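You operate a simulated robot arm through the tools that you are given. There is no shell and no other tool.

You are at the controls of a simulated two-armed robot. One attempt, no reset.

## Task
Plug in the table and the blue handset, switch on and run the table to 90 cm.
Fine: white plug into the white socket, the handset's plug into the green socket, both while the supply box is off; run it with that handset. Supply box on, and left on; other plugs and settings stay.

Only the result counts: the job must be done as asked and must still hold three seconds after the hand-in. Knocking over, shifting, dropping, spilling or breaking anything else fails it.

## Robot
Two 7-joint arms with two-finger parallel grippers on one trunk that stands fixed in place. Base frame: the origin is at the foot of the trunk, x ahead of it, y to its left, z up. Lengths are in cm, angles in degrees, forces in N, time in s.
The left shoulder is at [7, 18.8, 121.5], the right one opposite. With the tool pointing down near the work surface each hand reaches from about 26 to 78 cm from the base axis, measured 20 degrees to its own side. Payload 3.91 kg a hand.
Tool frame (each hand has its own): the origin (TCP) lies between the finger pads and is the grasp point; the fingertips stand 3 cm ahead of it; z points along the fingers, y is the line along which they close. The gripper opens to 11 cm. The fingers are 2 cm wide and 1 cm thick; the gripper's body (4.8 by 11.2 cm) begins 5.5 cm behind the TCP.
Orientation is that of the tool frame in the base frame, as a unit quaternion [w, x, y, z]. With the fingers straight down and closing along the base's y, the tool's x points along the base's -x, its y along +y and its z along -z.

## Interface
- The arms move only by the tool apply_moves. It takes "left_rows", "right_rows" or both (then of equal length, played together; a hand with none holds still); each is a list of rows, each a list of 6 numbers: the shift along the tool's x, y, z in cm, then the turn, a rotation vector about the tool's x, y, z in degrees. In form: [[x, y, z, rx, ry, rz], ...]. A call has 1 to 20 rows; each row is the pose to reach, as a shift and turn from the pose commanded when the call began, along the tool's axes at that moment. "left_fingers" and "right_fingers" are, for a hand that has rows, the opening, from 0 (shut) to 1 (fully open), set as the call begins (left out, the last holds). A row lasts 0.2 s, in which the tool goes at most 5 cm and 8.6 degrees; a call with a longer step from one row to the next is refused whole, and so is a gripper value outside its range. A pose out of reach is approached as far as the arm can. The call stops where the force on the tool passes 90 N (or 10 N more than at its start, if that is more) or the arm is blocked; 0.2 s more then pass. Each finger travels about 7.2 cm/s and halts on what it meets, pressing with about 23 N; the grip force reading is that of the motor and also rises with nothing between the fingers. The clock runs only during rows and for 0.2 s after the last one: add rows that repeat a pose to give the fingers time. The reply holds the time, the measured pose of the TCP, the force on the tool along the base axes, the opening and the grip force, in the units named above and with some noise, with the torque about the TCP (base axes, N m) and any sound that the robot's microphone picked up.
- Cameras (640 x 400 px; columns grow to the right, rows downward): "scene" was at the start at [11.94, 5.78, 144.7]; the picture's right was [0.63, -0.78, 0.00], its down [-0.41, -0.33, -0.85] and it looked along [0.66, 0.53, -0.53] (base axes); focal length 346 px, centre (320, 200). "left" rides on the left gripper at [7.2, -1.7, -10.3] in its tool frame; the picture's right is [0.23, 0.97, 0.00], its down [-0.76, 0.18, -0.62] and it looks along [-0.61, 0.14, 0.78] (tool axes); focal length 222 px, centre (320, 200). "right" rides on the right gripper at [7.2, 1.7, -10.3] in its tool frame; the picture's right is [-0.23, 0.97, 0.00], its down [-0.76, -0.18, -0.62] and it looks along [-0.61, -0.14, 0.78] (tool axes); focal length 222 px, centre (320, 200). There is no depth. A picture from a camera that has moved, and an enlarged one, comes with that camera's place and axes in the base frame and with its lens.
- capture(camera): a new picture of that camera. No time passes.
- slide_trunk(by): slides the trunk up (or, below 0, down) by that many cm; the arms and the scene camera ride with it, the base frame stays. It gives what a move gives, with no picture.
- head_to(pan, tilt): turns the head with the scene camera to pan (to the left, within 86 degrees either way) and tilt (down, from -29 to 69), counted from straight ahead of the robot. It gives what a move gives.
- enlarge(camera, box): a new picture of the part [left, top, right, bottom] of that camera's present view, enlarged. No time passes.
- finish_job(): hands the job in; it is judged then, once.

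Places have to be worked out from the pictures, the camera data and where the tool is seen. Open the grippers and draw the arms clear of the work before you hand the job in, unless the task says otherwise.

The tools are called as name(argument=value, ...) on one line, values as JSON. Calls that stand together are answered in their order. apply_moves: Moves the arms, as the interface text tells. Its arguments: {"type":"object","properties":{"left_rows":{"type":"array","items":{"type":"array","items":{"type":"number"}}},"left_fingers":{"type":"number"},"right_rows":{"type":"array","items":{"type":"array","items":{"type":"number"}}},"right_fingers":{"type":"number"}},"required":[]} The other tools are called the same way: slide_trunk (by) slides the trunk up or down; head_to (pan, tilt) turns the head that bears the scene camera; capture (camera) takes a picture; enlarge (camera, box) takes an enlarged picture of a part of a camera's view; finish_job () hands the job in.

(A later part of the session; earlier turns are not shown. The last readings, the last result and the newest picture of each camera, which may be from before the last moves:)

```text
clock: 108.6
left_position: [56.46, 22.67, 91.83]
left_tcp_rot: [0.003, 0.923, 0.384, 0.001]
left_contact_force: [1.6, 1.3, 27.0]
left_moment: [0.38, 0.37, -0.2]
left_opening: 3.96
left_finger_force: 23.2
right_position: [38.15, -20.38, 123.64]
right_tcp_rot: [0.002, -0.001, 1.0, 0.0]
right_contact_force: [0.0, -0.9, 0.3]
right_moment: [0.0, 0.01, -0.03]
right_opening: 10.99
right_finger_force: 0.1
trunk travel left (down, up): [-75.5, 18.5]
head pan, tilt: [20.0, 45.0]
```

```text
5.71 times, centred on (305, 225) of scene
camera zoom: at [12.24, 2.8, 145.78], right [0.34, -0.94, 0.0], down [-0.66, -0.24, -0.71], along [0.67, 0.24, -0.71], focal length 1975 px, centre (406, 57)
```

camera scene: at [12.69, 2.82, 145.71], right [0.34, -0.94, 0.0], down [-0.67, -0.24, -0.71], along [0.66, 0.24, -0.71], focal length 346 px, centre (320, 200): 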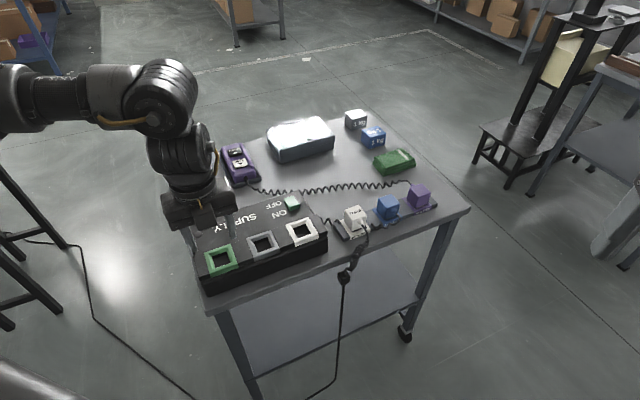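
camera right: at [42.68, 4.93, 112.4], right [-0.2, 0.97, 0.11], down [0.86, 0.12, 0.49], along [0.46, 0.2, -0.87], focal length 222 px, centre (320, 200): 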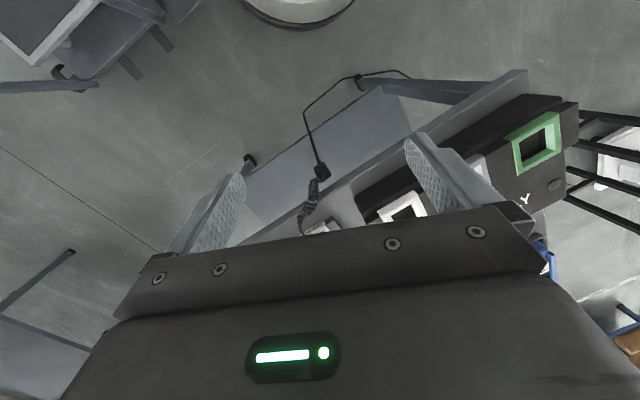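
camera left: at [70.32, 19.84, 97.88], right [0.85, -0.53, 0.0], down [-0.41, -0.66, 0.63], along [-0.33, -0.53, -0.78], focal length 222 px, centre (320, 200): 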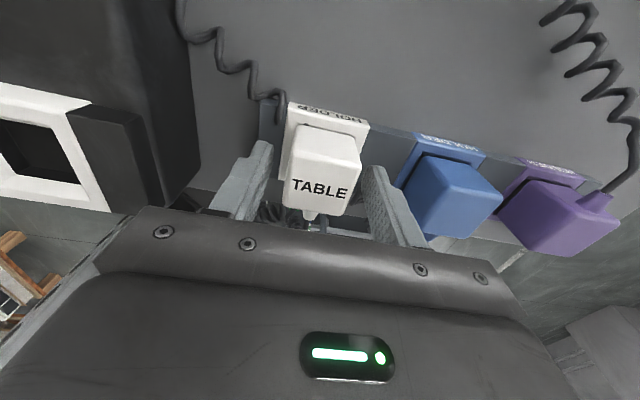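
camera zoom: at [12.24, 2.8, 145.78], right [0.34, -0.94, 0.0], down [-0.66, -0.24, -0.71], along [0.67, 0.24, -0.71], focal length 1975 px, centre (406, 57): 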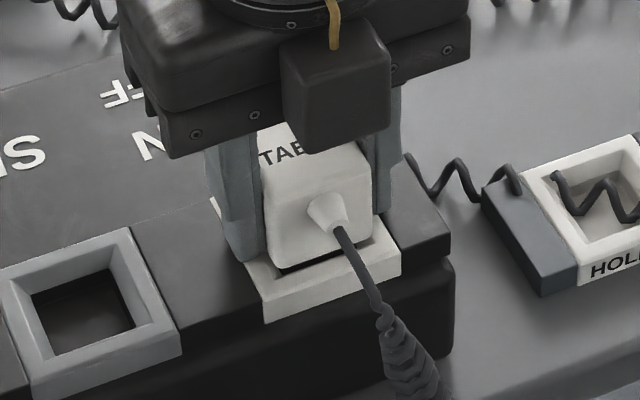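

Force is up to 27 N at z = 91.8 with the touch near the −row fingertip, so a fingertip probably reaches the frame while the plug is (nearly) home. I open the fingers and rise to inspect.

apply_moves(left_rows=[[0, 0, -0.2, 0, 0, 0], [0, 0, -0.2, 0, 0, 0], [0, 0, -0.2, 0, 0, 0]], left_fingers=0.55)

apply_moves(left_rows=[[0, 0, -2, 0, 0, 0], [0, 0, -4, 0, 0, 0], [0, 0, -6, 0, 0, 0], [0, 0, -6, 0, 0, 0]])

enlarge(camera="scene", box=[260, 180, 350, 250])

enlarge(camera="left", box=[220, 60, 420, 220])

```text
clock: 109.4
left_position: [56.4, 22.55, 91.89]
left_tcp_rot: [0.001, 0.924, 0.384, -0.001]
left_contact_force: [5.5, -6.8, 18.1]
left_moment: [0.2, 0.16, -0.1]
left_opening: 5.64
left_finger_force: 0.1
right_position: [38.36, -20.45, 123.56]
right_tcp_rot: [0.001, -0.002, 1.0, 0.002]
right_contact_force: [-0.1, 0.5, 0.1]
right_moment: [0.01, 0.01, -0.03]
right_opening: 11.04
right_finger_force: 0.0
trunk travel left (down, up): [-75.5, 18.5]
head pan, tilt: [20.0, 45.0]
```

```text
clock: 110.4
left_position: [56.47, 22.82, 97.81]
left_tcp_rot: [0.002, 0.924, 0.383, -0.002]
left_contact_force: [0.2, -0.5, -0.1]
left_moment: [-0.01, -0.03, -0.02]
left_opening: 6.04
left_finger_force: 0.0
right_position: [38.43, -20.1, 123.47]
right_tcp_rot: [0.0, -0.002, 1.0, -0.001]
right_contact_force: [0.4, -0.1, -0.3]
right_moment: [0.0, 0.01, -0.01]
right_opening: 10.97
right_finger_force: 0.0
trunk travel left (down, up): [-75.5, 18.5]
head pan, tilt: [20.0, 45.0]
```

```text
5.71 times, centred on (305, 215) of scene
camera zoom: at [12.62, 3.01, 145.71], right [0.34, -0.94, 0.0], down [-0.66, -0.24, -0.71], along [0.66, 0.24, -0.71], focal length 1975 px, centre (406, 114)
```

zoom: 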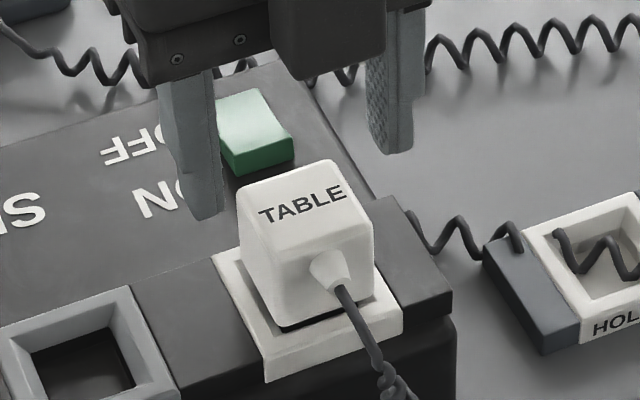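

```text
2.50 times, centred on (320, 140) of left
camera zoom: at [60.36, 29.21, 108.08], right [0.85, -0.53, 0.0], down [-0.41, -0.66, 0.63], along [-0.33, -0.53, -0.78], focal length 555 px, centre (320, 350)
```

zoom: 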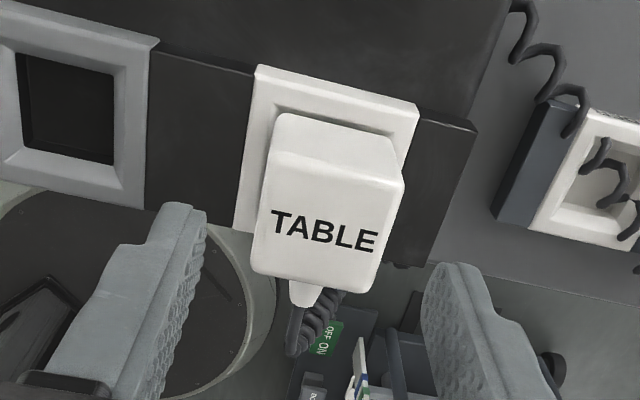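

The white plug sits in the white socket. To be sure it is fully home I close the fingers and press gently on its top.

apply_moves(left_rows=[[0, 0, 0, 0, 0, 0], [0, 0, 0, 0, 0, 0], [0, 0, 0, 0, 0, 0], [0, 0, 1.2, 0, 0, 0], [0, 0, 2.2, 0, 0, 0], [0, 0, 2.6, 0, 0, 0], [0, 0, 2.6, 0, 0, 0]], left_fingers=0)

apply_moves(left_rows=[[0, 0, 0.3, 0, 0, 0], [0, 0, 0.6, 0, 0, 0], [0, 0, 0.6, 0, 0, 0]])

```text
clock: 112.0
left_position: [56.45, 22.7, 95.99]
left_tcp_rot: [0.005, 0.923, 0.385, 0.006]
left_contact_force: [7.6, 10.1, 62.1]
left_moment: [0.41, -0.39, -0.01]
left_opening: 0.0
left_finger_force: 22.5
right_position: [37.91, -20.4, 123.79]
right_tcp_rot: [0.003, -0.002, 1.0, 0.0]
right_contact_force: [-0.2, -0.5, 0.6]
right_moment: [0.0, -0.02, -0.02]
right_opening: 11.01
right_finger_force: 0.0
trunk travel left (down, up): [-75.5, 18.5]
head pan, tilt: [20.0, 45.0]
```

```text
clock: 112.6
left_position: [56.65, 22.51, 96.16]
left_tcp_rot: [0.008, 0.924, 0.383, 0.009]
left_contact_force: [-17.2, 4.5, 46.2]
left_moment: [0.03, 0.87, -0.18]
left_opening: 0.03
left_finger_force: 22.6
right_position: [37.85, -20.31, 123.53]
right_tcp_rot: [0.002, -0.003, 1.0, 0.001]
right_contact_force: [0.4, 0.4, 0.2]
right_moment: [-0.02, 0.04, 0.03]
right_opening: 11.02
right_finger_force: 0.1
trunk travel left (down, up): [-75.5, 18.5]
head pan, tilt: [20.0, 45.0]
stopped in row 3 (left hand): the force on the tool passed its limit at 92 N (the readings are from after the stop); the commanded pose is now the measured one
```

Contact came already with the fingertips at z ≈ 93.0, higher than a fully seated plug should be. I back off and inspect closely.

apply_moves(left_rows=[[0, 0, -2, 0, 0, 0], [0, 0, -5, 0, 0, 0], [0, 0, -5, 0, 0, 0]])

enlarge(camera="scene", box=[265, 190, 345, 250])

enlarge(camera="left", box=[240, 60, 400, 180])

enlarge(camera="right", box=[520, 60, 640, 150])

enlarge(camera="scene", box=[330, 185, 440, 255])

```text
clock: 113.4
left_position: [56.99, 22.84, 100.52]
left_tcp_rot: [0.006, 0.923, 0.385, 0.006]
left_contact_force: [0.6, -0.7, 0.2]
left_moment: [0.0, -0.01, 0.02]
left_opening: 0.0
left_finger_force: 23.2
right_position: [38.4, -20.22, 123.44]
right_tcp_rot: [0.001, -0.002, 1.0, 0.0]
right_contact_force: [-0.1, -0.4, 0.0]
right_moment: [0.03, 0.01, 0.0]
right_opening: 11.0
right_finger_force: 0.2
trunk travel left (down, up): [-75.5, 18.5]
head pan, tilt: [20.0, 45.0]
```

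```text
6.67 times, centred on (305, 220) of scene
camera zoom: at [12.61, 2.95, 145.71], right [0.34, -0.94, 0.0], down [-0.66, -0.24, -0.71], along [0.66, 0.24, -0.71], focal length 2304 px, centre (420, 67)
```

zoom: 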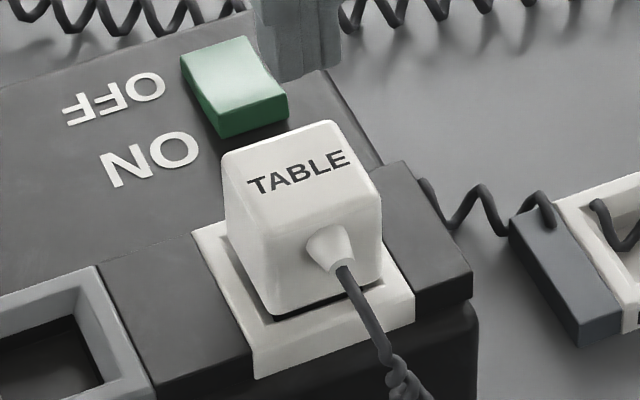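

```text
3.33 times, centred on (320, 120) of left
camera zoom: at [60.64, 29.12, 110.85], right [0.85, -0.53, 0.02], down [-0.42, -0.66, 0.62], along [-0.31, -0.54, -0.78], focal length 740 px, centre (320, 467)
```

zoom: 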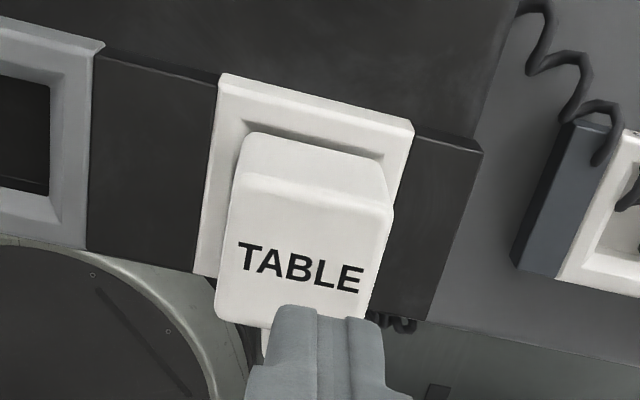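

```text
4.44 times, centred on (580, 105) of right
camera zoom: at [31.22, -18.65, 133.8], right [0.22, 0.97, 0.0], down [0.76, -0.17, 0.62], along [0.61, -0.14, -0.78], focal length 987 px, centre (-836, 622)
```

zoom: 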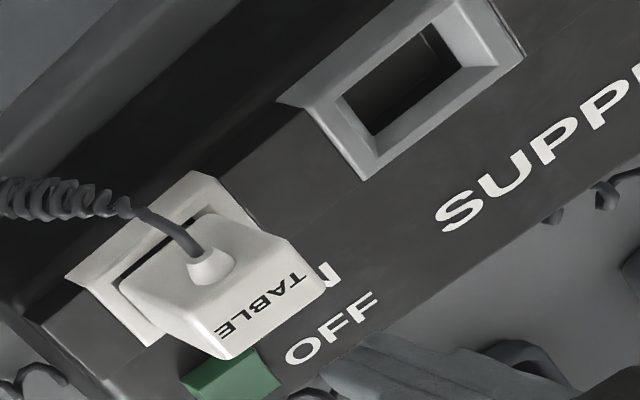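

```text
5.71 times, centred on (385, 220) of scene
camera zoom: at [12.61, 2.95, 145.71], right [0.34, -0.94, 0.0], down [-0.66, -0.24, -0.71], along [0.66, 0.24, -0.71], focal length 1975 px, centre (-51, 86)
```

zoom: 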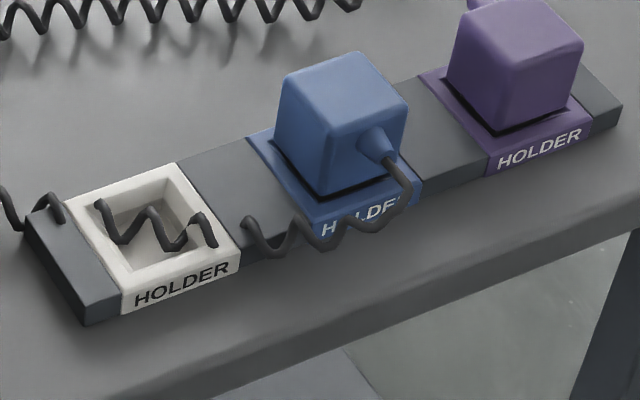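

The plug looks seated squarely, but I want to compare how deep it sits against the blue plug in its holder, so I take equal high zooms of both.

enlarge(camera="scene", box=[285, 195, 341, 240])

enlarge(camera="scene", box=[366, 185, 422, 230])

```text
8.89 times, centred on (313, 218) of scene
camera zoom: at [12.61, 2.95, 145.71], right [0.34, -0.94, 0.0], down [-0.66, -0.24, -0.71], along [0.66, 0.24, -0.71], focal length 3072 px, centre (382, 44)
```

zoom: 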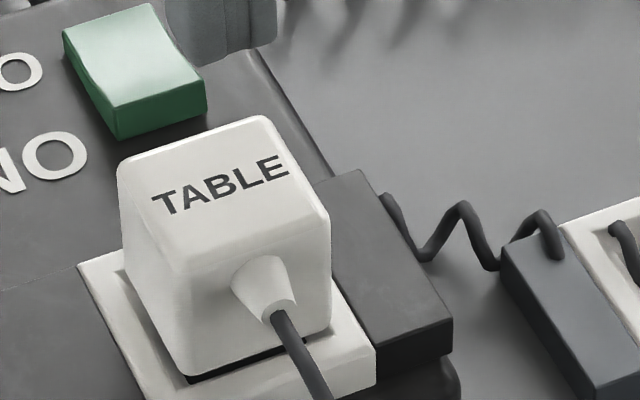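

```text
8.89 times, centred on (394, 208) of scene
camera zoom: at [12.61, 2.95, 145.71], right [0.34, -0.94, 0.0], down [-0.66, -0.24, -0.71], along [0.66, 0.24, -0.71], focal length 3072 px, centre (-338, 133)
```

zoom: 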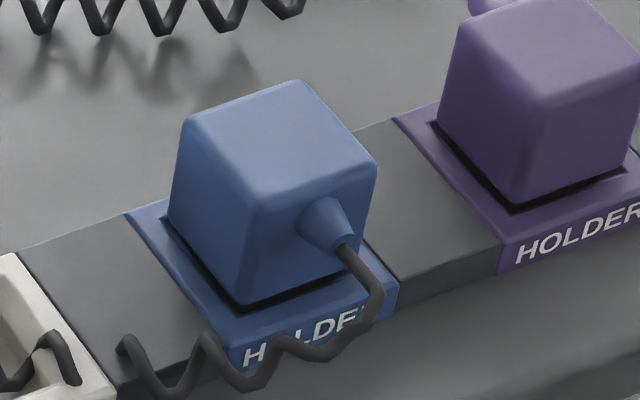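

Both show the same body height (the white one even slightly deeper), so the white plug is home: the 93.0 contact was its seat. Now the blue plug: I move the hand up and along the row to above it (≈ [72.6, 7.3]) and straighten the small tilt.

apply_moves(left_rows=[[0, 2, -2, 0.9, -0.37, 0.29], [0, 5, -3.5, 0.9, -0.37, 0.29], [0, 8.5, -3.5, 0.9, -0.37, 0.29], [0, 12, -3.5, 0.9, -0.37, 0.29], [0, 15.5, -3.5, 0.9, -0.37, 0.29], [0, 18.9, -3.5, 0.9, -0.37, 0.29], [0.05, 22.05, -3.5, 0.9, -0.37, 0.29], [0.05, 22.05, -3.5, 0.9, -0.37, 0.29]], left_fingers=0.55)

capture(camera="left")

capture(camera="scene")

```text
clock: 115.2
left_position: [69.36, 9.97, 104.41]
left_tcp_rot: [-0.001, 0.924, 0.382, 0.001]
left_contact_force: [-0.1, 0.1, 0.2]
left_moment: [0.04, -0.02, 0.01]
left_opening: 6.05
left_finger_force: 0.1
left hand out of reach, approached as far as the arm can: row 6, 7, 8
right_position: [38.44, -20.49, 123.52]
right_tcp_rot: [0.001, -0.001, 1.0, 0.001]
right_contact_force: [0.5, -0.4, -0.5]
right_moment: [0.04, 0.0, 0.02]
right_opening: 11.01
right_finger_force: 0.0
trunk travel left (down, up): [-75.5, 18.5]
head pan, tilt: [20.0, 45.0]
```

```text
taken
camera left: at [73.13, 16.25, 114.69], right [0.85, -0.53, 0.0], down [-0.42, -0.66, 0.62], along [-0.33, -0.53, -0.78], focal length 222 px, centre (320, 200)
```

left: 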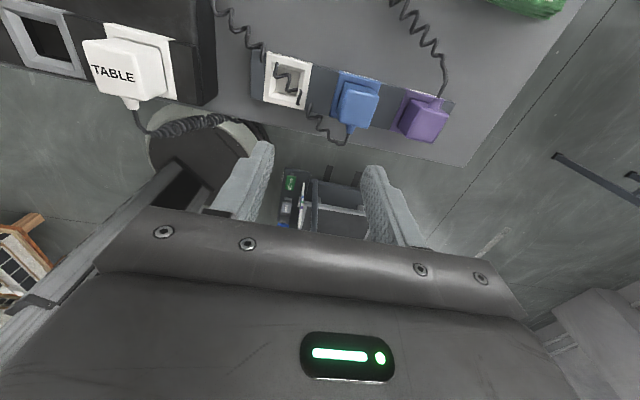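

```text
taken
camera scene: at [12.63, 2.69, 145.72], right [0.34, -0.94, 0.0], down [-0.66, -0.24, -0.71], along [0.66, 0.24, -0.71], focal length 346 px, centre (320, 200)
```

scene: 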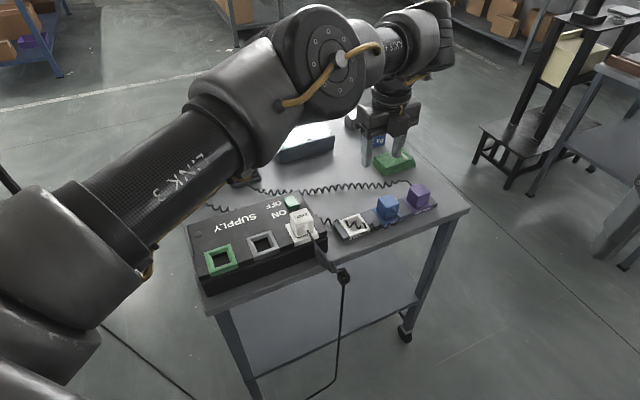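

The arm is stretched out: with a vertical tool the blue plug is about 3 cm beyond reach. I lean the tool 25° about the closing axis (fingers still flat on the plug's side faces), which brings the wrist nearer.

apply_moves(left_rows=[[0, 0, 0, 0, 6.25, 0], [0, 0, 0, 0, 12.5, 0], [0, 0, 0, 0, 18.75, 0], [0, 0, 0, 0, 25, 0], [0, 0, 0, 0, 25, 0]])

capture(camera="left")

```text
clock: 116.4
left_position: [69.24, 10.19, 104.34]
left_tcp_rot: [-0.083, 0.902, 0.373, 0.202]
left_contact_force: [0.4, -0.2, -0.4]
left_moment: [-0.03, 0.02, -0.02]
left_opening: 6.05
left_finger_force: 0.0
right_position: [38.34, -20.19, 123.6]
right_tcp_rot: [0.001, -0.002, 1.0, 0.0]
right_contact_force: [-0.4, 0.5, 0.4]
right_moment: [0.0, -0.02, -0.04]
right_opening: 10.99
right_finger_force: 0.1
trunk travel left (down, up): [-75.5, 18.5]
head pan, tilt: [20.0, 45.0]
```

```text
taken
camera left: at [69.53, 12.9, 116.77], right [0.83, -0.54, 0.1], down [-0.55, -0.8, 0.24], along [-0.05, -0.26, -0.97], focal length 222 px, centre (320, 200)
```

left: 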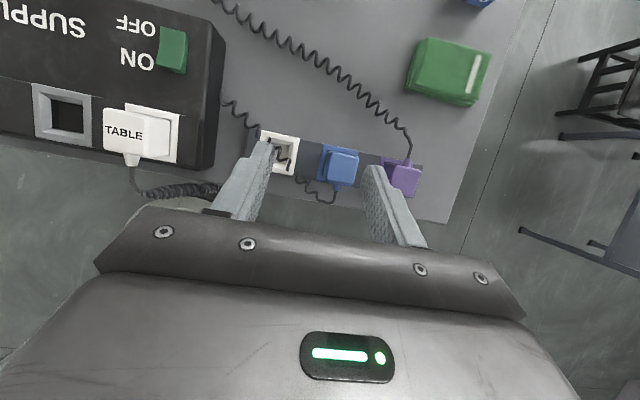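

The lean worked and the camera now looks almost straight down on the row. I zoom on the blue plug to measure it.

enlarge(camera="left", box=[250, 120, 430, 230])

```text
3.56 times, centred on (340, 175) of left
camera zoom: at [69.53, 12.9, 116.77], right [0.83, -0.54, 0.1], down [-0.55, -0.8, 0.24], along [-0.05, -0.26, -0.97], focal length 790 px, centre (249, 289)
```

zoom: 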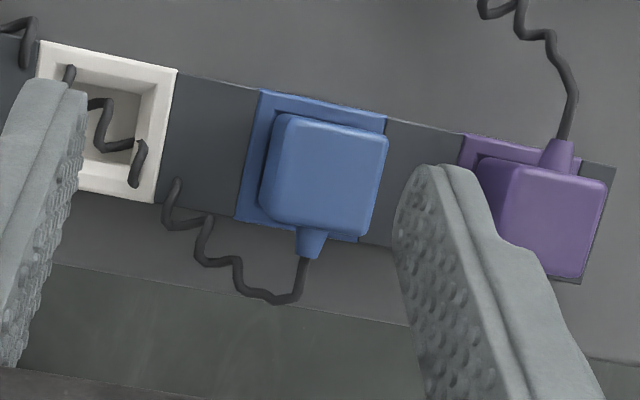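

Blue plug measures at row 46.5 / across 56.45, i.e. ≈ [72.8, 7.05]. I move above it (grip point slightly to the front because of the lean), then lower the trunk by 12 cm.

apply_moves(left_rows=[[-0.1, 2.4, -0.04, 0, 0, 0], [-0.19, 4.73, -0.08, 0, 0, 0], [-0.19, 4.73, -0.08, 0, 0, 0]])

slide_trunk(by=-12)

capture(camera="left")

capture(camera="scene")

```text
clock: 117.2
left_position: [71.59, 7.37, 104.33]
left_tcp_rot: [-0.08, 0.902, 0.373, 0.202]
left_contact_force: [-0.9, -0.1, -0.9]
left_moment: [-0.02, 0.01, -0.03]
left_opening: 6.04
left_finger_force: 0.1
left hand out of reach, approached as far as the arm can: row 2, 3
right_position: [38.43, -19.99, 123.57]
right_tcp_rot: [0.0, -0.002, 1.0, -0.001]
right_contact_force: [0.0, -0.6, -0.5]
right_moment: [-0.01, -0.03, -0.03]
right_opening: 11.0
right_finger_force: 0.0
trunk travel left (down, up): [-75.5, 18.5]
head pan, tilt: [20.0, 45.0]
```

```text
clock: 118.7
left_position: [71.58, 7.09, 92.25]
left_tcp_rot: [-0.081, 0.902, 0.373, 0.202]
left_contact_force: [-0.3, -0.2, 0.0]
left_moment: [-0.01, 0.01, 0.01]
left_opening: 6.03
left_finger_force: 0.0
right_position: [38.42, -20.29, 111.53]
right_tcp_rot: [0.0, -0.002, 1.0, 0.0]
right_contact_force: [0.1, 0.8, 0.0]
right_moment: [0.03, 0.03, 0.01]
right_opening: 11.01
right_finger_force: 0.1
trunk travel left (down, up): [-63.5, 30.5]
head pan, tilt: [20.0, 45.0]
```

```text
taken
camera left: at [71.85, 9.83, 104.74], right [0.83, -0.55, 0.1], down [-0.55, -0.8, 0.24], along [-0.05, -0.26, -0.96], focal length 222 px, centre (320, 200)
```

left: 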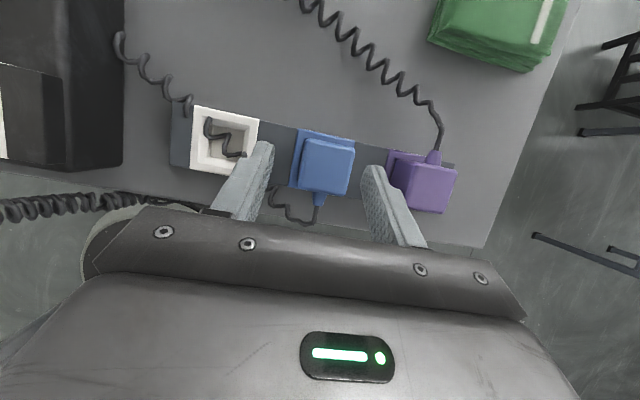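

```text
taken
camera scene: at [12.57, 2.91, 133.73], right [0.34, -0.94, 0.0], down [-0.66, -0.24, -0.71], along [0.66, 0.24, -0.71], focal length 346 px, centre (320, 200)
```

scene: 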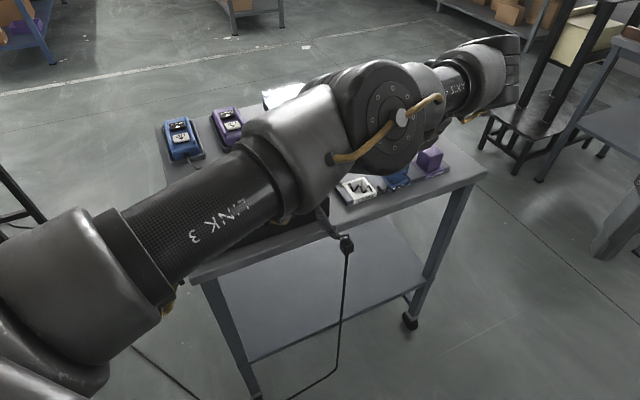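

The arm is almost straight and still about 1 cm short along the row. I lean the tool 8° more and move the remaining distance at this height.

apply_moves(left_rows=[[0, 0, 0, 0, 4, 0], [0, 0, 0, 0, 8, 0], [0.04, 0.96, 0.02, 0, 8, 0], [0.04, 0.96, 0.02, 0, 8, 0]])

enlarge(camera="left", box=[230, 110, 430, 250])

```text
clock: 119.7
left_position: [71.74, 6.92, 92.3]
left_tcp_rot: [-0.105, 0.887, 0.365, 0.264]
left_contact_force: [0.5, -0.3, 0.2]
left_moment: [-0.01, 0.0, 0.0]
left_opening: 6.07
left_finger_force: 0.2
left hand out of reach, approached as far as the arm can: row 3, 4
right_position: [38.38, -20.24, 111.59]
right_tcp_rot: [0.0, -0.002, 1.0, 0.0]
right_contact_force: [-0.5, -0.3, 0.0]
right_moment: [0.01, -0.01, 0.0]
right_opening: 11.0
right_finger_force: 0.1
trunk travel left (down, up): [-63.5, 30.5]
head pan, tilt: [20.0, 45.0]
```

```text
2.86 times, centred on (330, 180) of left
camera zoom: at [70.84, 8.45, 104.9], right [0.82, -0.56, 0.13], down [-0.57, -0.81, 0.11], along [0.05, -0.16, -0.99], focal length 635 px, centre (291, 257)
```

zoom: 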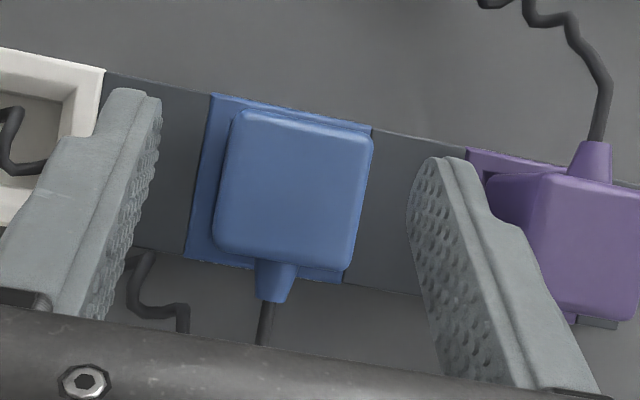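

Only slightly further, although the wrist is nearer: so here another joint (probably the hand's turn) limits. I test by un-turning 6° while repeating the step.

apply_moves(left_rows=[[0, 0, 0, 0, 0, -3], [0, 0, 0, 0, 0, -6], [0, 0.5, 0, 0, 0, -6], [0, 0.9, 0, 0, 0, -6], [0, 0.9, 0, 0, 0, -6]])

```text
clock: 120.9
left_position: [71.83, 6.95, 92.24]
left_tcp_rot: [-0.092, 0.866, 0.412, 0.269]
left_contact_force: [-0.5, 0.4, 0.0]
left_moment: [0.02, -0.01, -0.01]
left_opening: 6.06
left_finger_force: 0.0
left hand out of reach, approached as far as the arm can: row 3, 4, 5
right_position: [38.44, -20.22, 111.57]
right_tcp_rot: [0.001, -0.002, 1.0, 0.0]
right_contact_force: [0.3, 0.5, 0.2]
right_moment: [0.0, 0.01, 0.02]
right_opening: 10.99
right_finger_force: 0.0
trunk travel left (down, up): [-63.5, 30.5]
head pan, tilt: [20.0, 45.0]
```

Un-turning made no difference, so the inward swing of the upper arm is the limit: leaning toward the bench front moved the wrist inward. I choose a different lean: 20° forward plus 6° along the row (wrist outward and nearer), first rotating in place.

apply_moves(left_rows=[[0, 0, 0, -1.64, -4.43, 1.74], [0, 0, 0, -3.28, -8.86, 3.49], [0, 0, 0, -4.92, -13.29, 5.23], [0, 0, 0, -4.92, -13.29, 5.23]])

```text
clock: 121.9
left_position: [71.82, 6.86, 92.25]
left_tcp_rot: [-0.019, 0.912, 0.368, 0.18]
left_contact_force: [-0.5, 0.9, -0.7]
left_moment: [-0.02, 0.01, -0.01]
left_opening: 6.05
left_finger_force: 0.1
right_position: [38.52, -20.45, 111.58]
right_tcp_rot: [0.001, -0.001, 1.0, -0.001]
right_contact_force: [0.7, 0.2, 0.0]
right_moment: [-0.01, 0.02, 0.0]
right_opening: 10.98
right_finger_force: 0.0
trunk travel left (down, up): [-63.5, 30.5]
head pan, tilt: [20.0, 45.0]
```

The new lean is reached without any limit. I shift the small remainder to be centred on the blue plug and look before descending.

apply_moves(left_rows=[[0.2, 0.39, 0.11, 0, 0, 0], [0.2, 0.39, 0.11, 0, 0, 0]])

enlarge(camera="left", box=[230, 110, 430, 250])

```text
clock: 122.5
left_position: [72.23, 6.89, 92.15]
left_tcp_rot: [-0.02, 0.912, 0.368, 0.18]
left_contact_force: [-0.5, -1.0, -0.1]
left_moment: [-0.01, -0.01, 0.01]
left_opening: 6.06
left_finger_force: 0.0
right_position: [38.35, -20.4, 111.57]
right_tcp_rot: [0.001, -0.002, 1.0, 0.0]
right_contact_force: [-0.6, 0.1, -1.0]
right_moment: [0.0, 0.02, 0.01]
right_opening: 10.99
right_finger_force: 0.1
trunk travel left (down, up): [-63.5, 30.5]
head pan, tilt: [20.0, 45.0]
```

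```text
2.86 times, centred on (330, 180) of left
camera zoom: at [72.57, 11.14, 104.25], right [0.81, -0.56, 0.17], down [-0.58, -0.74, 0.34], along [-0.06, -0.38, -0.92], focal length 635 px, centre (291, 257)
```

zoom: 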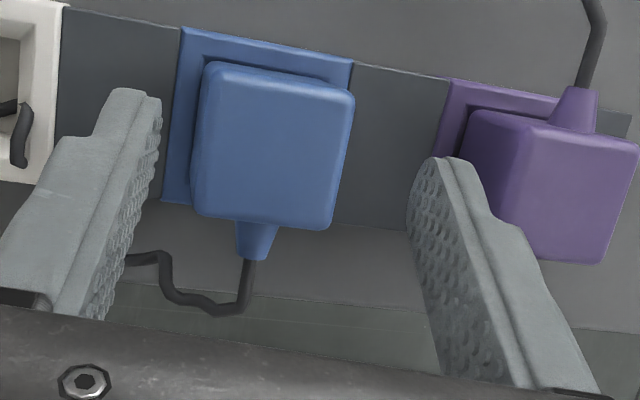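

Grip centre and blue plug agree within 0.1 cm. I descend straight down to z = 87.6 around the plug.

apply_moves(left_rows=[[-0.39, -0.08, 1.06, 0, 0, 0], [-0.78, -0.16, 2.13, 0, 0, 0], [-1.17, -0.25, 3.19, 0, 0, 0], [-1.556, -0.34, 4.25, 0, 0, 0], [-1.556, -0.34, 4.25, 0, 0, 0]])

capture(camera="left")

capture(camera="scene")

```text
clock: 123.7
left_position: [72.32, 6.7, 87.68]
left_tcp_rot: [-0.02, 0.912, 0.368, 0.18]
left_contact_force: [-0.2, 0.7, 0.0]
left_moment: [0.02, 0.01, -0.02]
left_opening: 6.06
left_finger_force: 0.0
right_position: [38.42, -20.29, 111.51]
right_tcp_rot: [0.001, -0.001, 1.0, -0.001]
right_contact_force: [-0.3, -0.6, -0.6]
right_moment: [-0.01, 0.0, -0.01]
right_opening: 10.98
right_finger_force: 0.0
trunk travel left (down, up): [-63.5, 30.5]
head pan, tilt: [20.0, 45.0]
```

```text
taken
camera left: at [72.67, 11.01, 99.68], right [0.81, -0.56, 0.17], down [-0.58, -0.74, 0.34], along [-0.06, -0.38, -0.93], focal length 222 px, centre (320, 200)
```

left: 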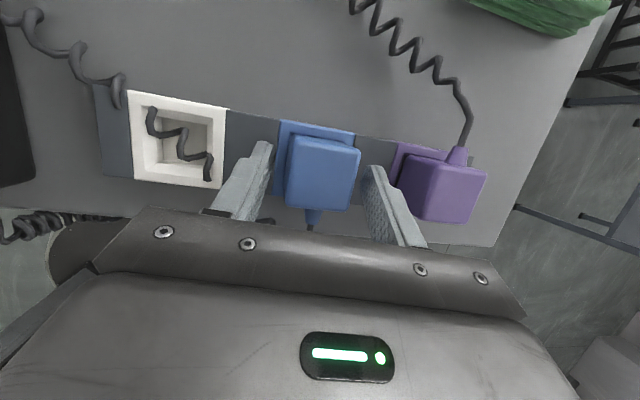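

```text
taken
camera scene: at [12.57, 2.91, 133.72], right [0.34, -0.94, 0.0], down [-0.66, -0.24, -0.71], along [0.66, 0.24, -0.71], focal length 346 px, centre (320, 200)
```

scene: 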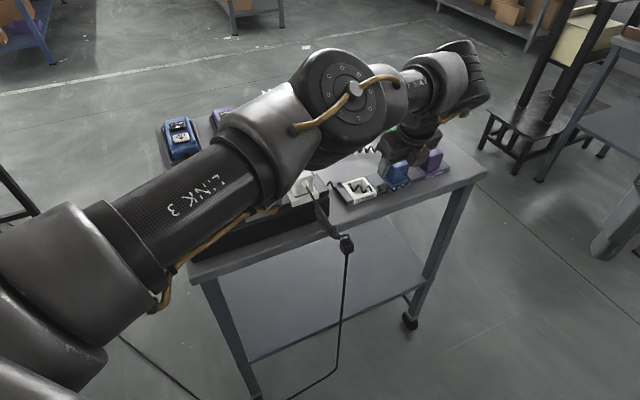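

The fingers stand on both sides of the blue plug with no contact force. I close the gripper.

apply_moves(left_rows=[[0, 0, 0, 0, 0, 0], [0, 0, 0, 0, 0, 0], [0, 0, 0, 0, 0, 0], [0, 0, 0, 0, 0, 0]], left_fingers=0.1)

enlarge(camera="left", box=[230, 110, 430, 250])

```text
clock: 124.7
left_position: [72.22, 6.85, 87.52]
left_tcp_rot: [-0.02, 0.911, 0.369, 0.18]
left_contact_force: [-9.1, 8.8, -5.3]
left_moment: [0.47, 0.54, 0.23]
left_opening: 3.93
left_finger_force: 23.2
right_position: [38.39, -20.13, 111.6]
right_tcp_rot: [0.0, -0.001, 1.0, -0.001]
right_contact_force: [-0.7, -1.0, -0.6]
right_moment: [0.0, 0.03, 0.01]
right_opening: 10.98
right_finger_force: 0.1
trunk travel left (down, up): [-63.5, 30.5]
head pan, tilt: [20.0, 45.0]
```

```text
2.86 times, centred on (330, 180) of left
camera zoom: at [72.6, 11.22, 99.64], right [0.81, -0.56, 0.17], down [-0.58, -0.74, 0.34], along [-0.06, -0.38, -0.92], focal length 635 px, centre (291, 257)
```

zoom: 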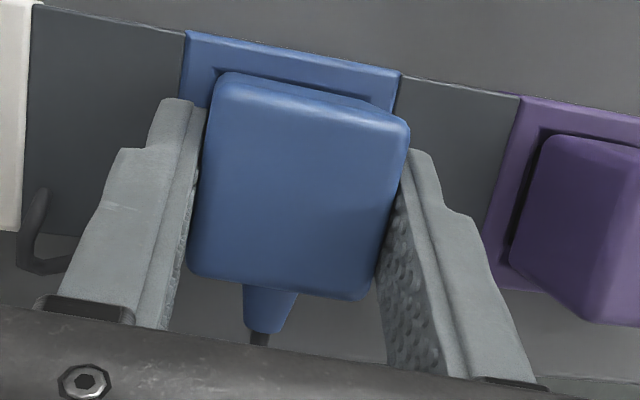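

The blue plug is gripped (3.93 cm; small side load from the holder). I lift it straight up in steps.

apply_moves(left_rows=[[0.2, 0.06, -0.56, 0, 0, 0], [0.41, 0.12, -1.12, 0, 0, 0], [0.75, 0.22, -2.06, 0, 0, 0], [1.2, 0.34, -3.27, 0, 0, 0], [1.71, 0.49, -4.67, 0, 0, 0], [1.88, 0.54, -5.14, 0, 0, 0], [1.88, 0.54, -5.14, 0, 0, 0]])

capture(camera="left")

capture(camera="scene")

```text
clock: 126.3
left_position: [72.33, 6.8, 93.22]
left_tcp_rot: [-0.019, 0.912, 0.369, 0.179]
left_contact_force: [-0.1, 0.7, -0.6]
left_moment: [-0.02, 0.02, -0.01]
left_opening: 3.95
left_finger_force: 23.3
right_position: [38.48, -20.3, 111.56]
right_tcp_rot: [0.0, -0.002, 1.0, 0.0]
right_contact_force: [-0.3, -0.2, -0.2]
right_moment: [-0.02, -0.03, -0.02]
right_opening: 10.99
right_finger_force: 0.0
trunk travel left (down, up): [-63.5, 30.5]
head pan, tilt: [20.0, 45.0]
```

```text
taken
camera left: at [72.66, 11.01, 105.21], right [0.81, -0.56, 0.17], down [-0.58, -0.74, 0.34], along [-0.06, -0.37, -0.93], focal length 222 px, centre (320, 200)
```

left: 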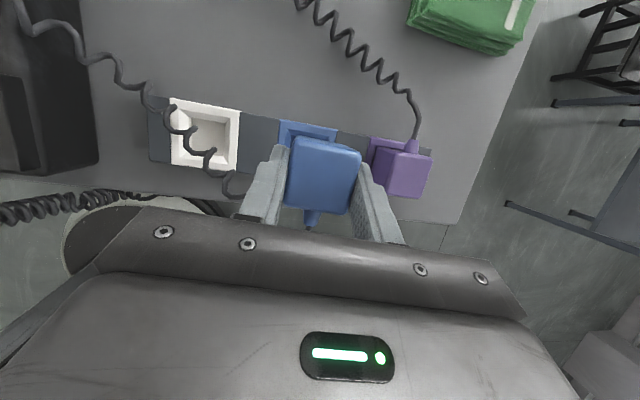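

```text
taken
camera scene: at [12.61, 2.89, 133.72], right [0.34, -0.94, 0.0], down [-0.66, -0.24, -0.71], along [0.66, 0.24, -0.71], focal length 346 px, centre (320, 200)
```

scene: 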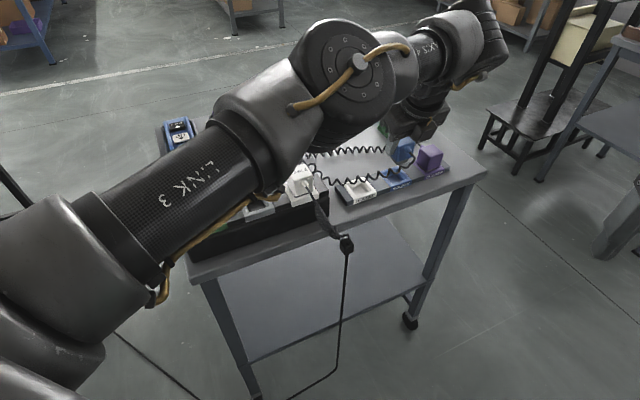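

The blue plug is free of its holder. I raise the trunk 12 cm again (hand goes to z ≈ 105) for the trip across the box.

slide_trunk(by=12)

enlarge(camera="left", box=[230, 110, 430, 250])

enlarge(camera="scene", box=[340, 110, 460, 200])

```text
clock: 127.8
left_position: [72.39, 6.68, 105.1]
left_tcp_rot: [-0.02, 0.912, 0.369, 0.18]
left_contact_force: [0.9, -0.4, -0.7]
left_moment: [0.02, 0.01, -0.02]
left_opening: 3.97
left_finger_force: 22.9
right_position: [38.52, -20.27, 123.49]
right_tcp_rot: [0.0, -0.001, 1.0, 0.0]
right_contact_force: [-1.0, -0.3, 0.1]
right_moment: [0.04, 0.0, 0.0]
right_opening: 11.0
right_finger_force: 0.0
trunk travel left (down, up): [-75.5, 18.5]
head pan, tilt: [20.0, 45.0]
```

```text
2.86 times, centred on (330, 180) of left
camera zoom: at [72.68, 11.04, 117.17], right [0.81, -0.56, 0.17], down [-0.58, -0.74, 0.34], along [-0.06, -0.38, -0.93], focal length 635 px, centre (291, 257)
```

zoom: 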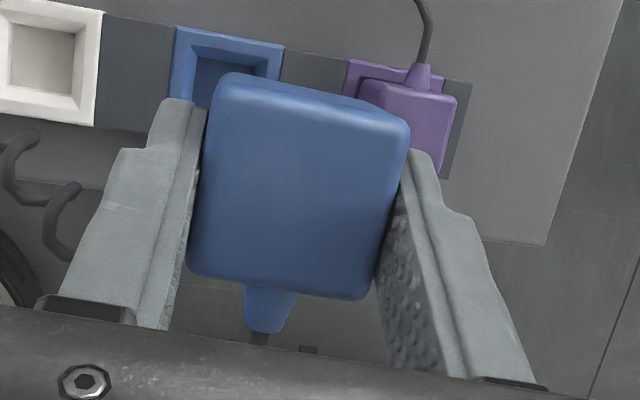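

```text
4.44 times, centred on (400, 155) of scene
camera zoom: at [12.63, 2.9, 145.71], right [0.34, -0.94, 0.0], down [-0.66, -0.24, -0.71], along [0.66, 0.24, -0.71], focal length 1536 px, centre (-36, 400)
```

zoom: 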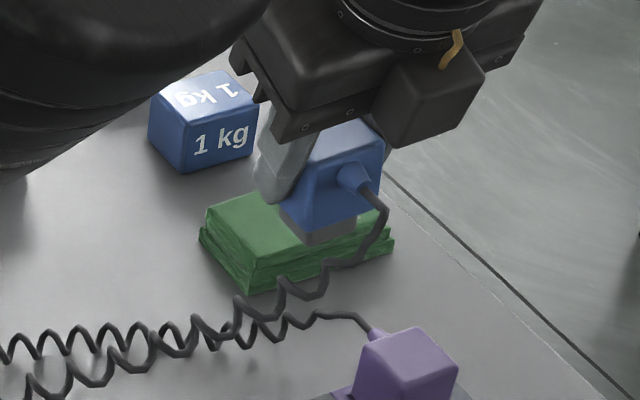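

The plug lies flush between the pads (3.95 cm), tilted 6° with the tool. I take out that 6° so the plug is upright, then carry it along the row at z = 105 toward the green socket.

apply_moves(left_rows=[[0, -1, 0, 3, 0, 0], [0, -2, 0, 6, 0, 0], [0, -2, 0, 6, 0, 0]])

apply_moves(left_rows=[[0, -4.2, 0, 0, 0, 0], [0, -8.4, 0, 0, 0, 0], [-0.1, -12.6, 0, 0, 0, 0], [-0.1, -16.8, 0, 0, 0, 0], [-0.2, -21, 0, 0, 0, 0], [-0.2, -25.2, -0.1, 0, 0, 0], [-0.3, -29.4, -0.1, 0, 0, 0], [-0.36, -33.6, -0.13, 0, 0, 0], [-0.36, -38.2, -0.13, 0, 0, 0], [-0.36, -38.2, -0.13, 0, 0, 0]])

capture(camera="left")

capture(camera="scene")

```text
clock: 128.6
left_position: [70.97, 8.27, 104.95]
left_tcp_rot: [-0.066, 0.91, 0.377, 0.16]
left_contact_force: [0.1, 0.2, -0.3]
left_moment: [-0.01, 0.0, 0.02]
left_opening: 3.96
left_finger_force: 22.9
right_position: [38.55, -20.31, 123.6]
right_tcp_rot: [0.001, -0.002, 1.0, 0.0]
right_contact_force: [0.3, 0.1, 0.9]
right_moment: [0.01, -0.02, 0.0]
right_opening: 10.99
right_finger_force: 0.1
trunk travel left (down, up): [-75.5, 18.5]
head pan, tilt: [20.0, 45.0]
```

```text
clock: 130.8
left_position: [43.69, 35.03, 104.99]
left_tcp_rot: [-0.068, 0.91, 0.376, 0.16]
left_contact_force: [0.2, -0.6, -0.8]
left_moment: [-0.02, 0.02, 0.01]
left_opening: 3.98
left_finger_force: 23.0
right_position: [38.53, -20.31, 123.49]
right_tcp_rot: [0.0, -0.001, 1.0, 0.0]
right_contact_force: [-0.6, -0.2, -0.3]
right_moment: [-0.03, -0.05, 0.0]
right_opening: 10.99
right_finger_force: 0.2
trunk travel left (down, up): [-75.5, 18.5]
head pan, tilt: [20.0, 45.0]
```

```text
taken
camera left: at [44.71, 38.43, 117.22], right [0.84, -0.54, 0.08], down [-0.53, -0.78, 0.32], along [-0.11, -0.31, -0.94], focal length 222 px, centre (320, 200)
```

left: 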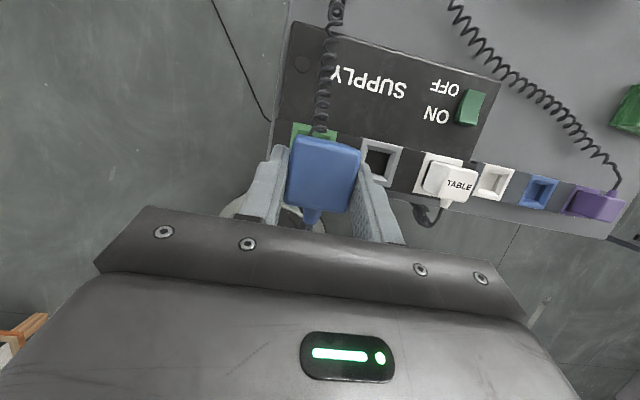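

```text
taken
camera scene: at [12.69, 2.88, 145.71], right [0.34, -0.94, 0.0], down [-0.67, -0.24, -0.71], along [0.66, 0.24, -0.71], focal length 346 px, centre (320, 200)
```

scene: 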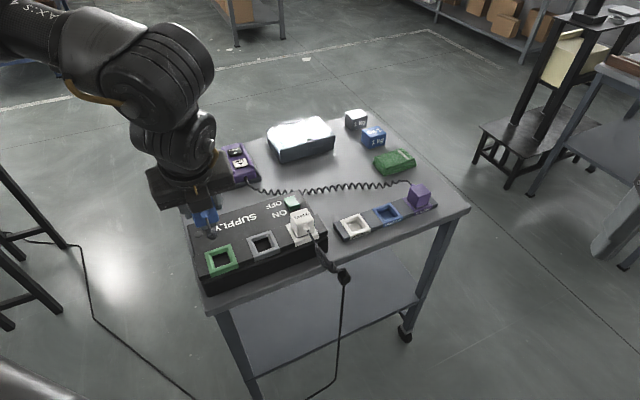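

The blue plug hovers above the green socket region. I lower to z = 97.5 and measure the alignment from both cameras.

apply_moves(left_rows=[[-0.86, 0, 2.35, 0, 0, 0], [-1.71, 0, 4.7, 0, 0, 0], [-2.57, 0, 7.05, 0, 0, 0], [-2.57, 0, 7.05, 0, 0, 0]])

enlarge(camera="left", box=[240, 80, 440, 240])

enlarge(camera="scene", box=[180, 190, 300, 285])

```text
clock: 131.8
left_position: [43.68, 34.97, 97.43]
left_tcp_rot: [-0.066, 0.91, 0.376, 0.161]
left_contact_force: [0.0, 0.9, -1.3]
left_moment: [0.01, 0.02, 0.03]
left_opening: 3.96
left_finger_force: 22.8
right_position: [38.39, -20.21, 123.47]
right_tcp_rot: [0.001, -0.001, 1.0, 0.0]
right_contact_force: [0.2, 0.2, -0.2]
right_moment: [0.0, 0.01, 0.02]
right_opening: 11.02
right_finger_force: 0.0
trunk travel left (down, up): [-75.5, 18.5]
head pan, tilt: [20.0, 45.0]
```

```text
2.50 times, centred on (340, 160) of left
camera zoom: at [44.72, 38.42, 109.7], right [0.84, -0.54, 0.08], down [-0.53, -0.78, 0.32], along [-0.11, -0.31, -0.94], focal length 555 px, centre (270, 300)
```

zoom: 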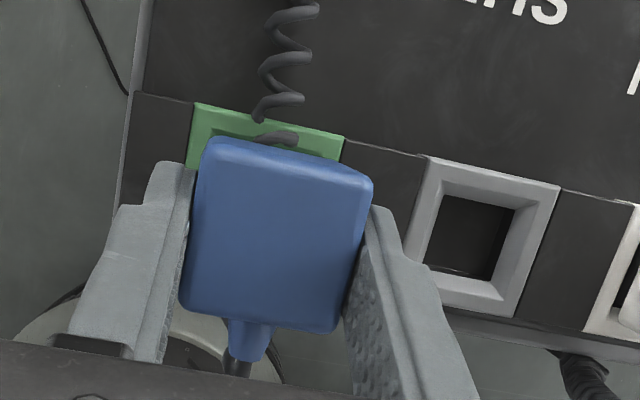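

```text
4.21 times, centred on (240, 238) of scene
camera zoom: at [12.56, 2.97, 145.72], right [0.34, -0.94, 0.0], down [-0.66, -0.24, -0.71], along [0.66, 0.24, -0.71], focal length 1455 px, centre (657, 42)
```

zoom: 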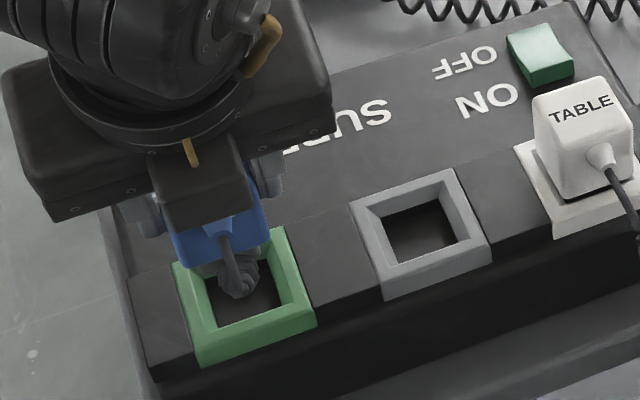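

Plug centre (row 6.17, across 56.06) and green socket centre (6.18, 56.05) agree. I lower to z = 94.2 and check once more.

apply_moves(left_rows=[[-0.4, 0, 1.1, 0, 0, 0], [-0.8, 0, 2.2, 0, 0, 0], [-1.1, 0, 3.03, 0, 0, 0], [-1.1, 0, 3.03, 0, 0, 0]])

enlarge(camera="left", box=[240, 80, 440, 240])

enlarge(camera="scene", box=[185, 210, 265, 280])

```text
clock: 132.8
left_position: [43.62, 34.98, 94.37]
left_tcp_rot: [-0.066, 0.91, 0.377, 0.161]
left_contact_force: [0.4, -0.6, -0.6]
left_moment: [0.0, -0.01, -0.01]
left_opening: 3.95
left_finger_force: 23.2
right_position: [38.34, -20.24, 123.52]
right_tcp_rot: [0.0, -0.003, 1.0, -0.001]
right_contact_force: [0.6, -0.4, 0.1]
right_moment: [-0.01, -0.03, 0.0]
right_opening: 10.99
right_finger_force: 0.2
trunk travel left (down, up): [-75.5, 18.5]
head pan, tilt: [20.0, 45.0]
```

```text
2.50 times, centred on (340, 160) of left
camera zoom: at [44.69, 38.41, 106.5], right [0.84, -0.54, 0.08], down [-0.53, -0.78, 0.32], along [-0.11, -0.31, -0.94], focal length 555 px, centre (270, 300)
```

zoom: 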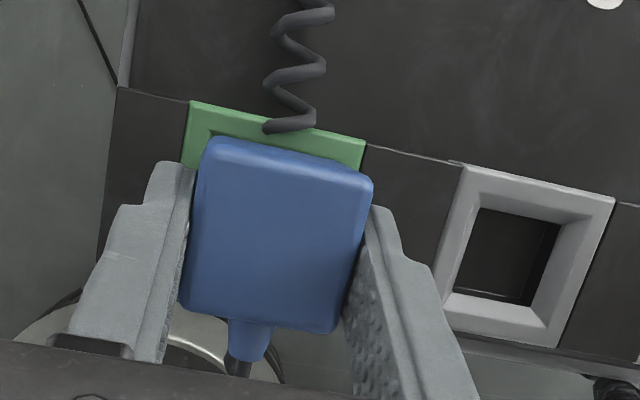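

```text
5.71 times, centred on (225, 245) of scene
camera zoom: at [12.6, 2.95, 145.72], right [0.34, -0.94, 0.0], down [-0.66, -0.24, -0.71], along [0.66, 0.24, -0.71], focal length 1975 px, centre (863, -57)
```

zoom: 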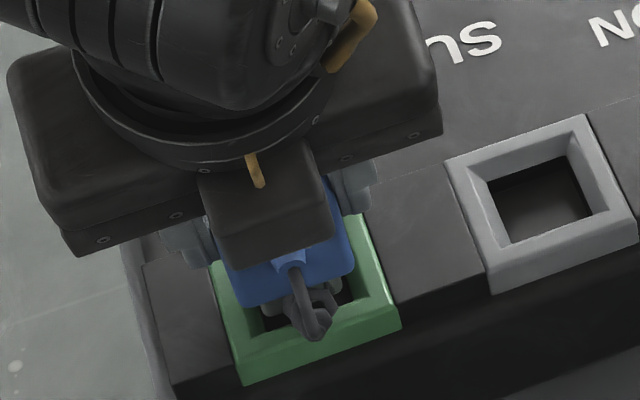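

Still aligned. I lower slowly to about z = 93.2 and watch the force.

apply_moves(left_rows=[[-0.15, 0, 0.4, 0, 0, 0], [-0.29, 0, 0.8, 0, 0, 0], [-0.41, 0, 1.13, 0, 0, 0], [-0.41, 0, 1.13, 0, 0, 0]])

```text
clock: 133.8
left_position: [43.63, 34.95, 93.18]
left_tcp_rot: [-0.067, 0.91, 0.377, 0.161]
left_contact_force: [-0.8, 1.7, 11.3]
left_moment: [0.11, -0.08, 0.02]
left_opening: 3.93
left_finger_force: 23.2
right_position: [38.26, -20.38, 123.55]
right_tcp_rot: [0.001, -0.001, 1.0, 0.0]
right_contact_force: [0.7, -1.0, 0.0]
right_moment: [0.0, 0.06, 0.0]
right_opening: 10.97
right_finger_force: 0.1
trunk travel left (down, up): [-75.5, 18.5]
head pan, tilt: [20.0, 45.0]
```

First contact with 11 N at z = 93.2, close to the expected seat. I press a little further to see whether it settles.

apply_moves(left_rows=[[-0.1, 0, 0.14, 0, 0, 0], [-0.17, 0, 0.33, 0, 0, 0], [-0.17, 0, 0.33, 0, 0, 0]])

enlarge(camera="left", box=[240, 80, 440, 240])

enlarge(camera="scene", box=[185, 210, 265, 280])

```text
clock: 134.6
left_position: [43.61, 34.93, 92.93]
left_tcp_rot: [-0.067, 0.91, 0.377, 0.16]
left_contact_force: [0.1, 0.1, 16.3]
left_moment: [-0.02, 0.02, 0.03]
left_opening: 3.95
left_finger_force: 22.6
right_position: [38.34, -20.45, 123.61]
right_tcp_rot: [0.002, -0.002, 1.0, 0.0]
right_contact_force: [-0.5, -0.6, -0.4]
right_moment: [0.01, 0.01, 0.0]
right_opening: 11.02
right_finger_force: 0.0
trunk travel left (down, up): [-75.5, 18.5]
head pan, tilt: [20.0, 45.0]
```

```text
2.50 times, centred on (340, 160) of left
camera zoom: at [44.54, 38.33, 105.07], right [0.84, -0.54, 0.08], down [-0.53, -0.78, 0.32], along [-0.11, -0.31, -0.94], focal length 555 px, centre (270, 300)
```

zoom: 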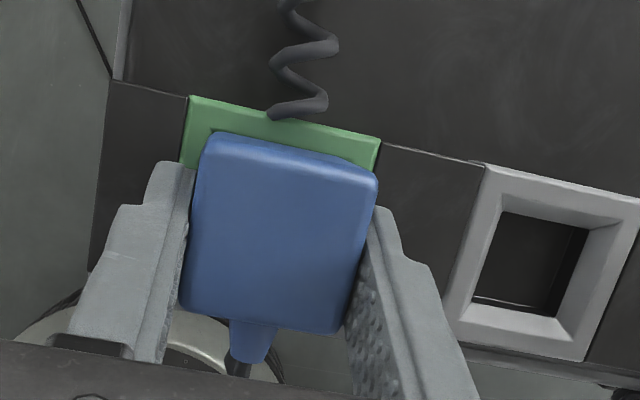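

```text
5.71 times, centred on (225, 245) of scene
camera zoom: at [12.42, 2.81, 145.74], right [0.34, -0.94, 0.0], down [-0.66, -0.24, -0.71], along [0.67, 0.24, -0.71], focal length 1975 px, centre (863, -57)
```

zoom: 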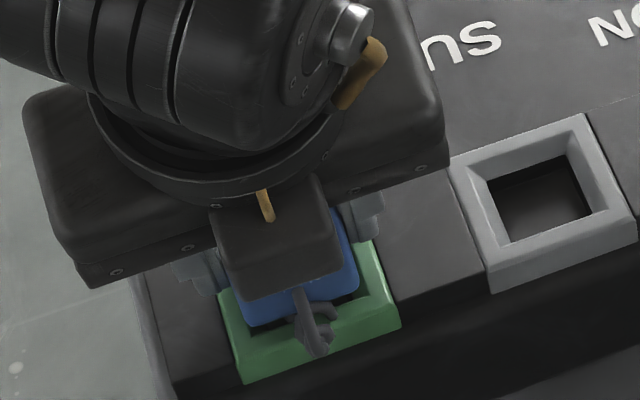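

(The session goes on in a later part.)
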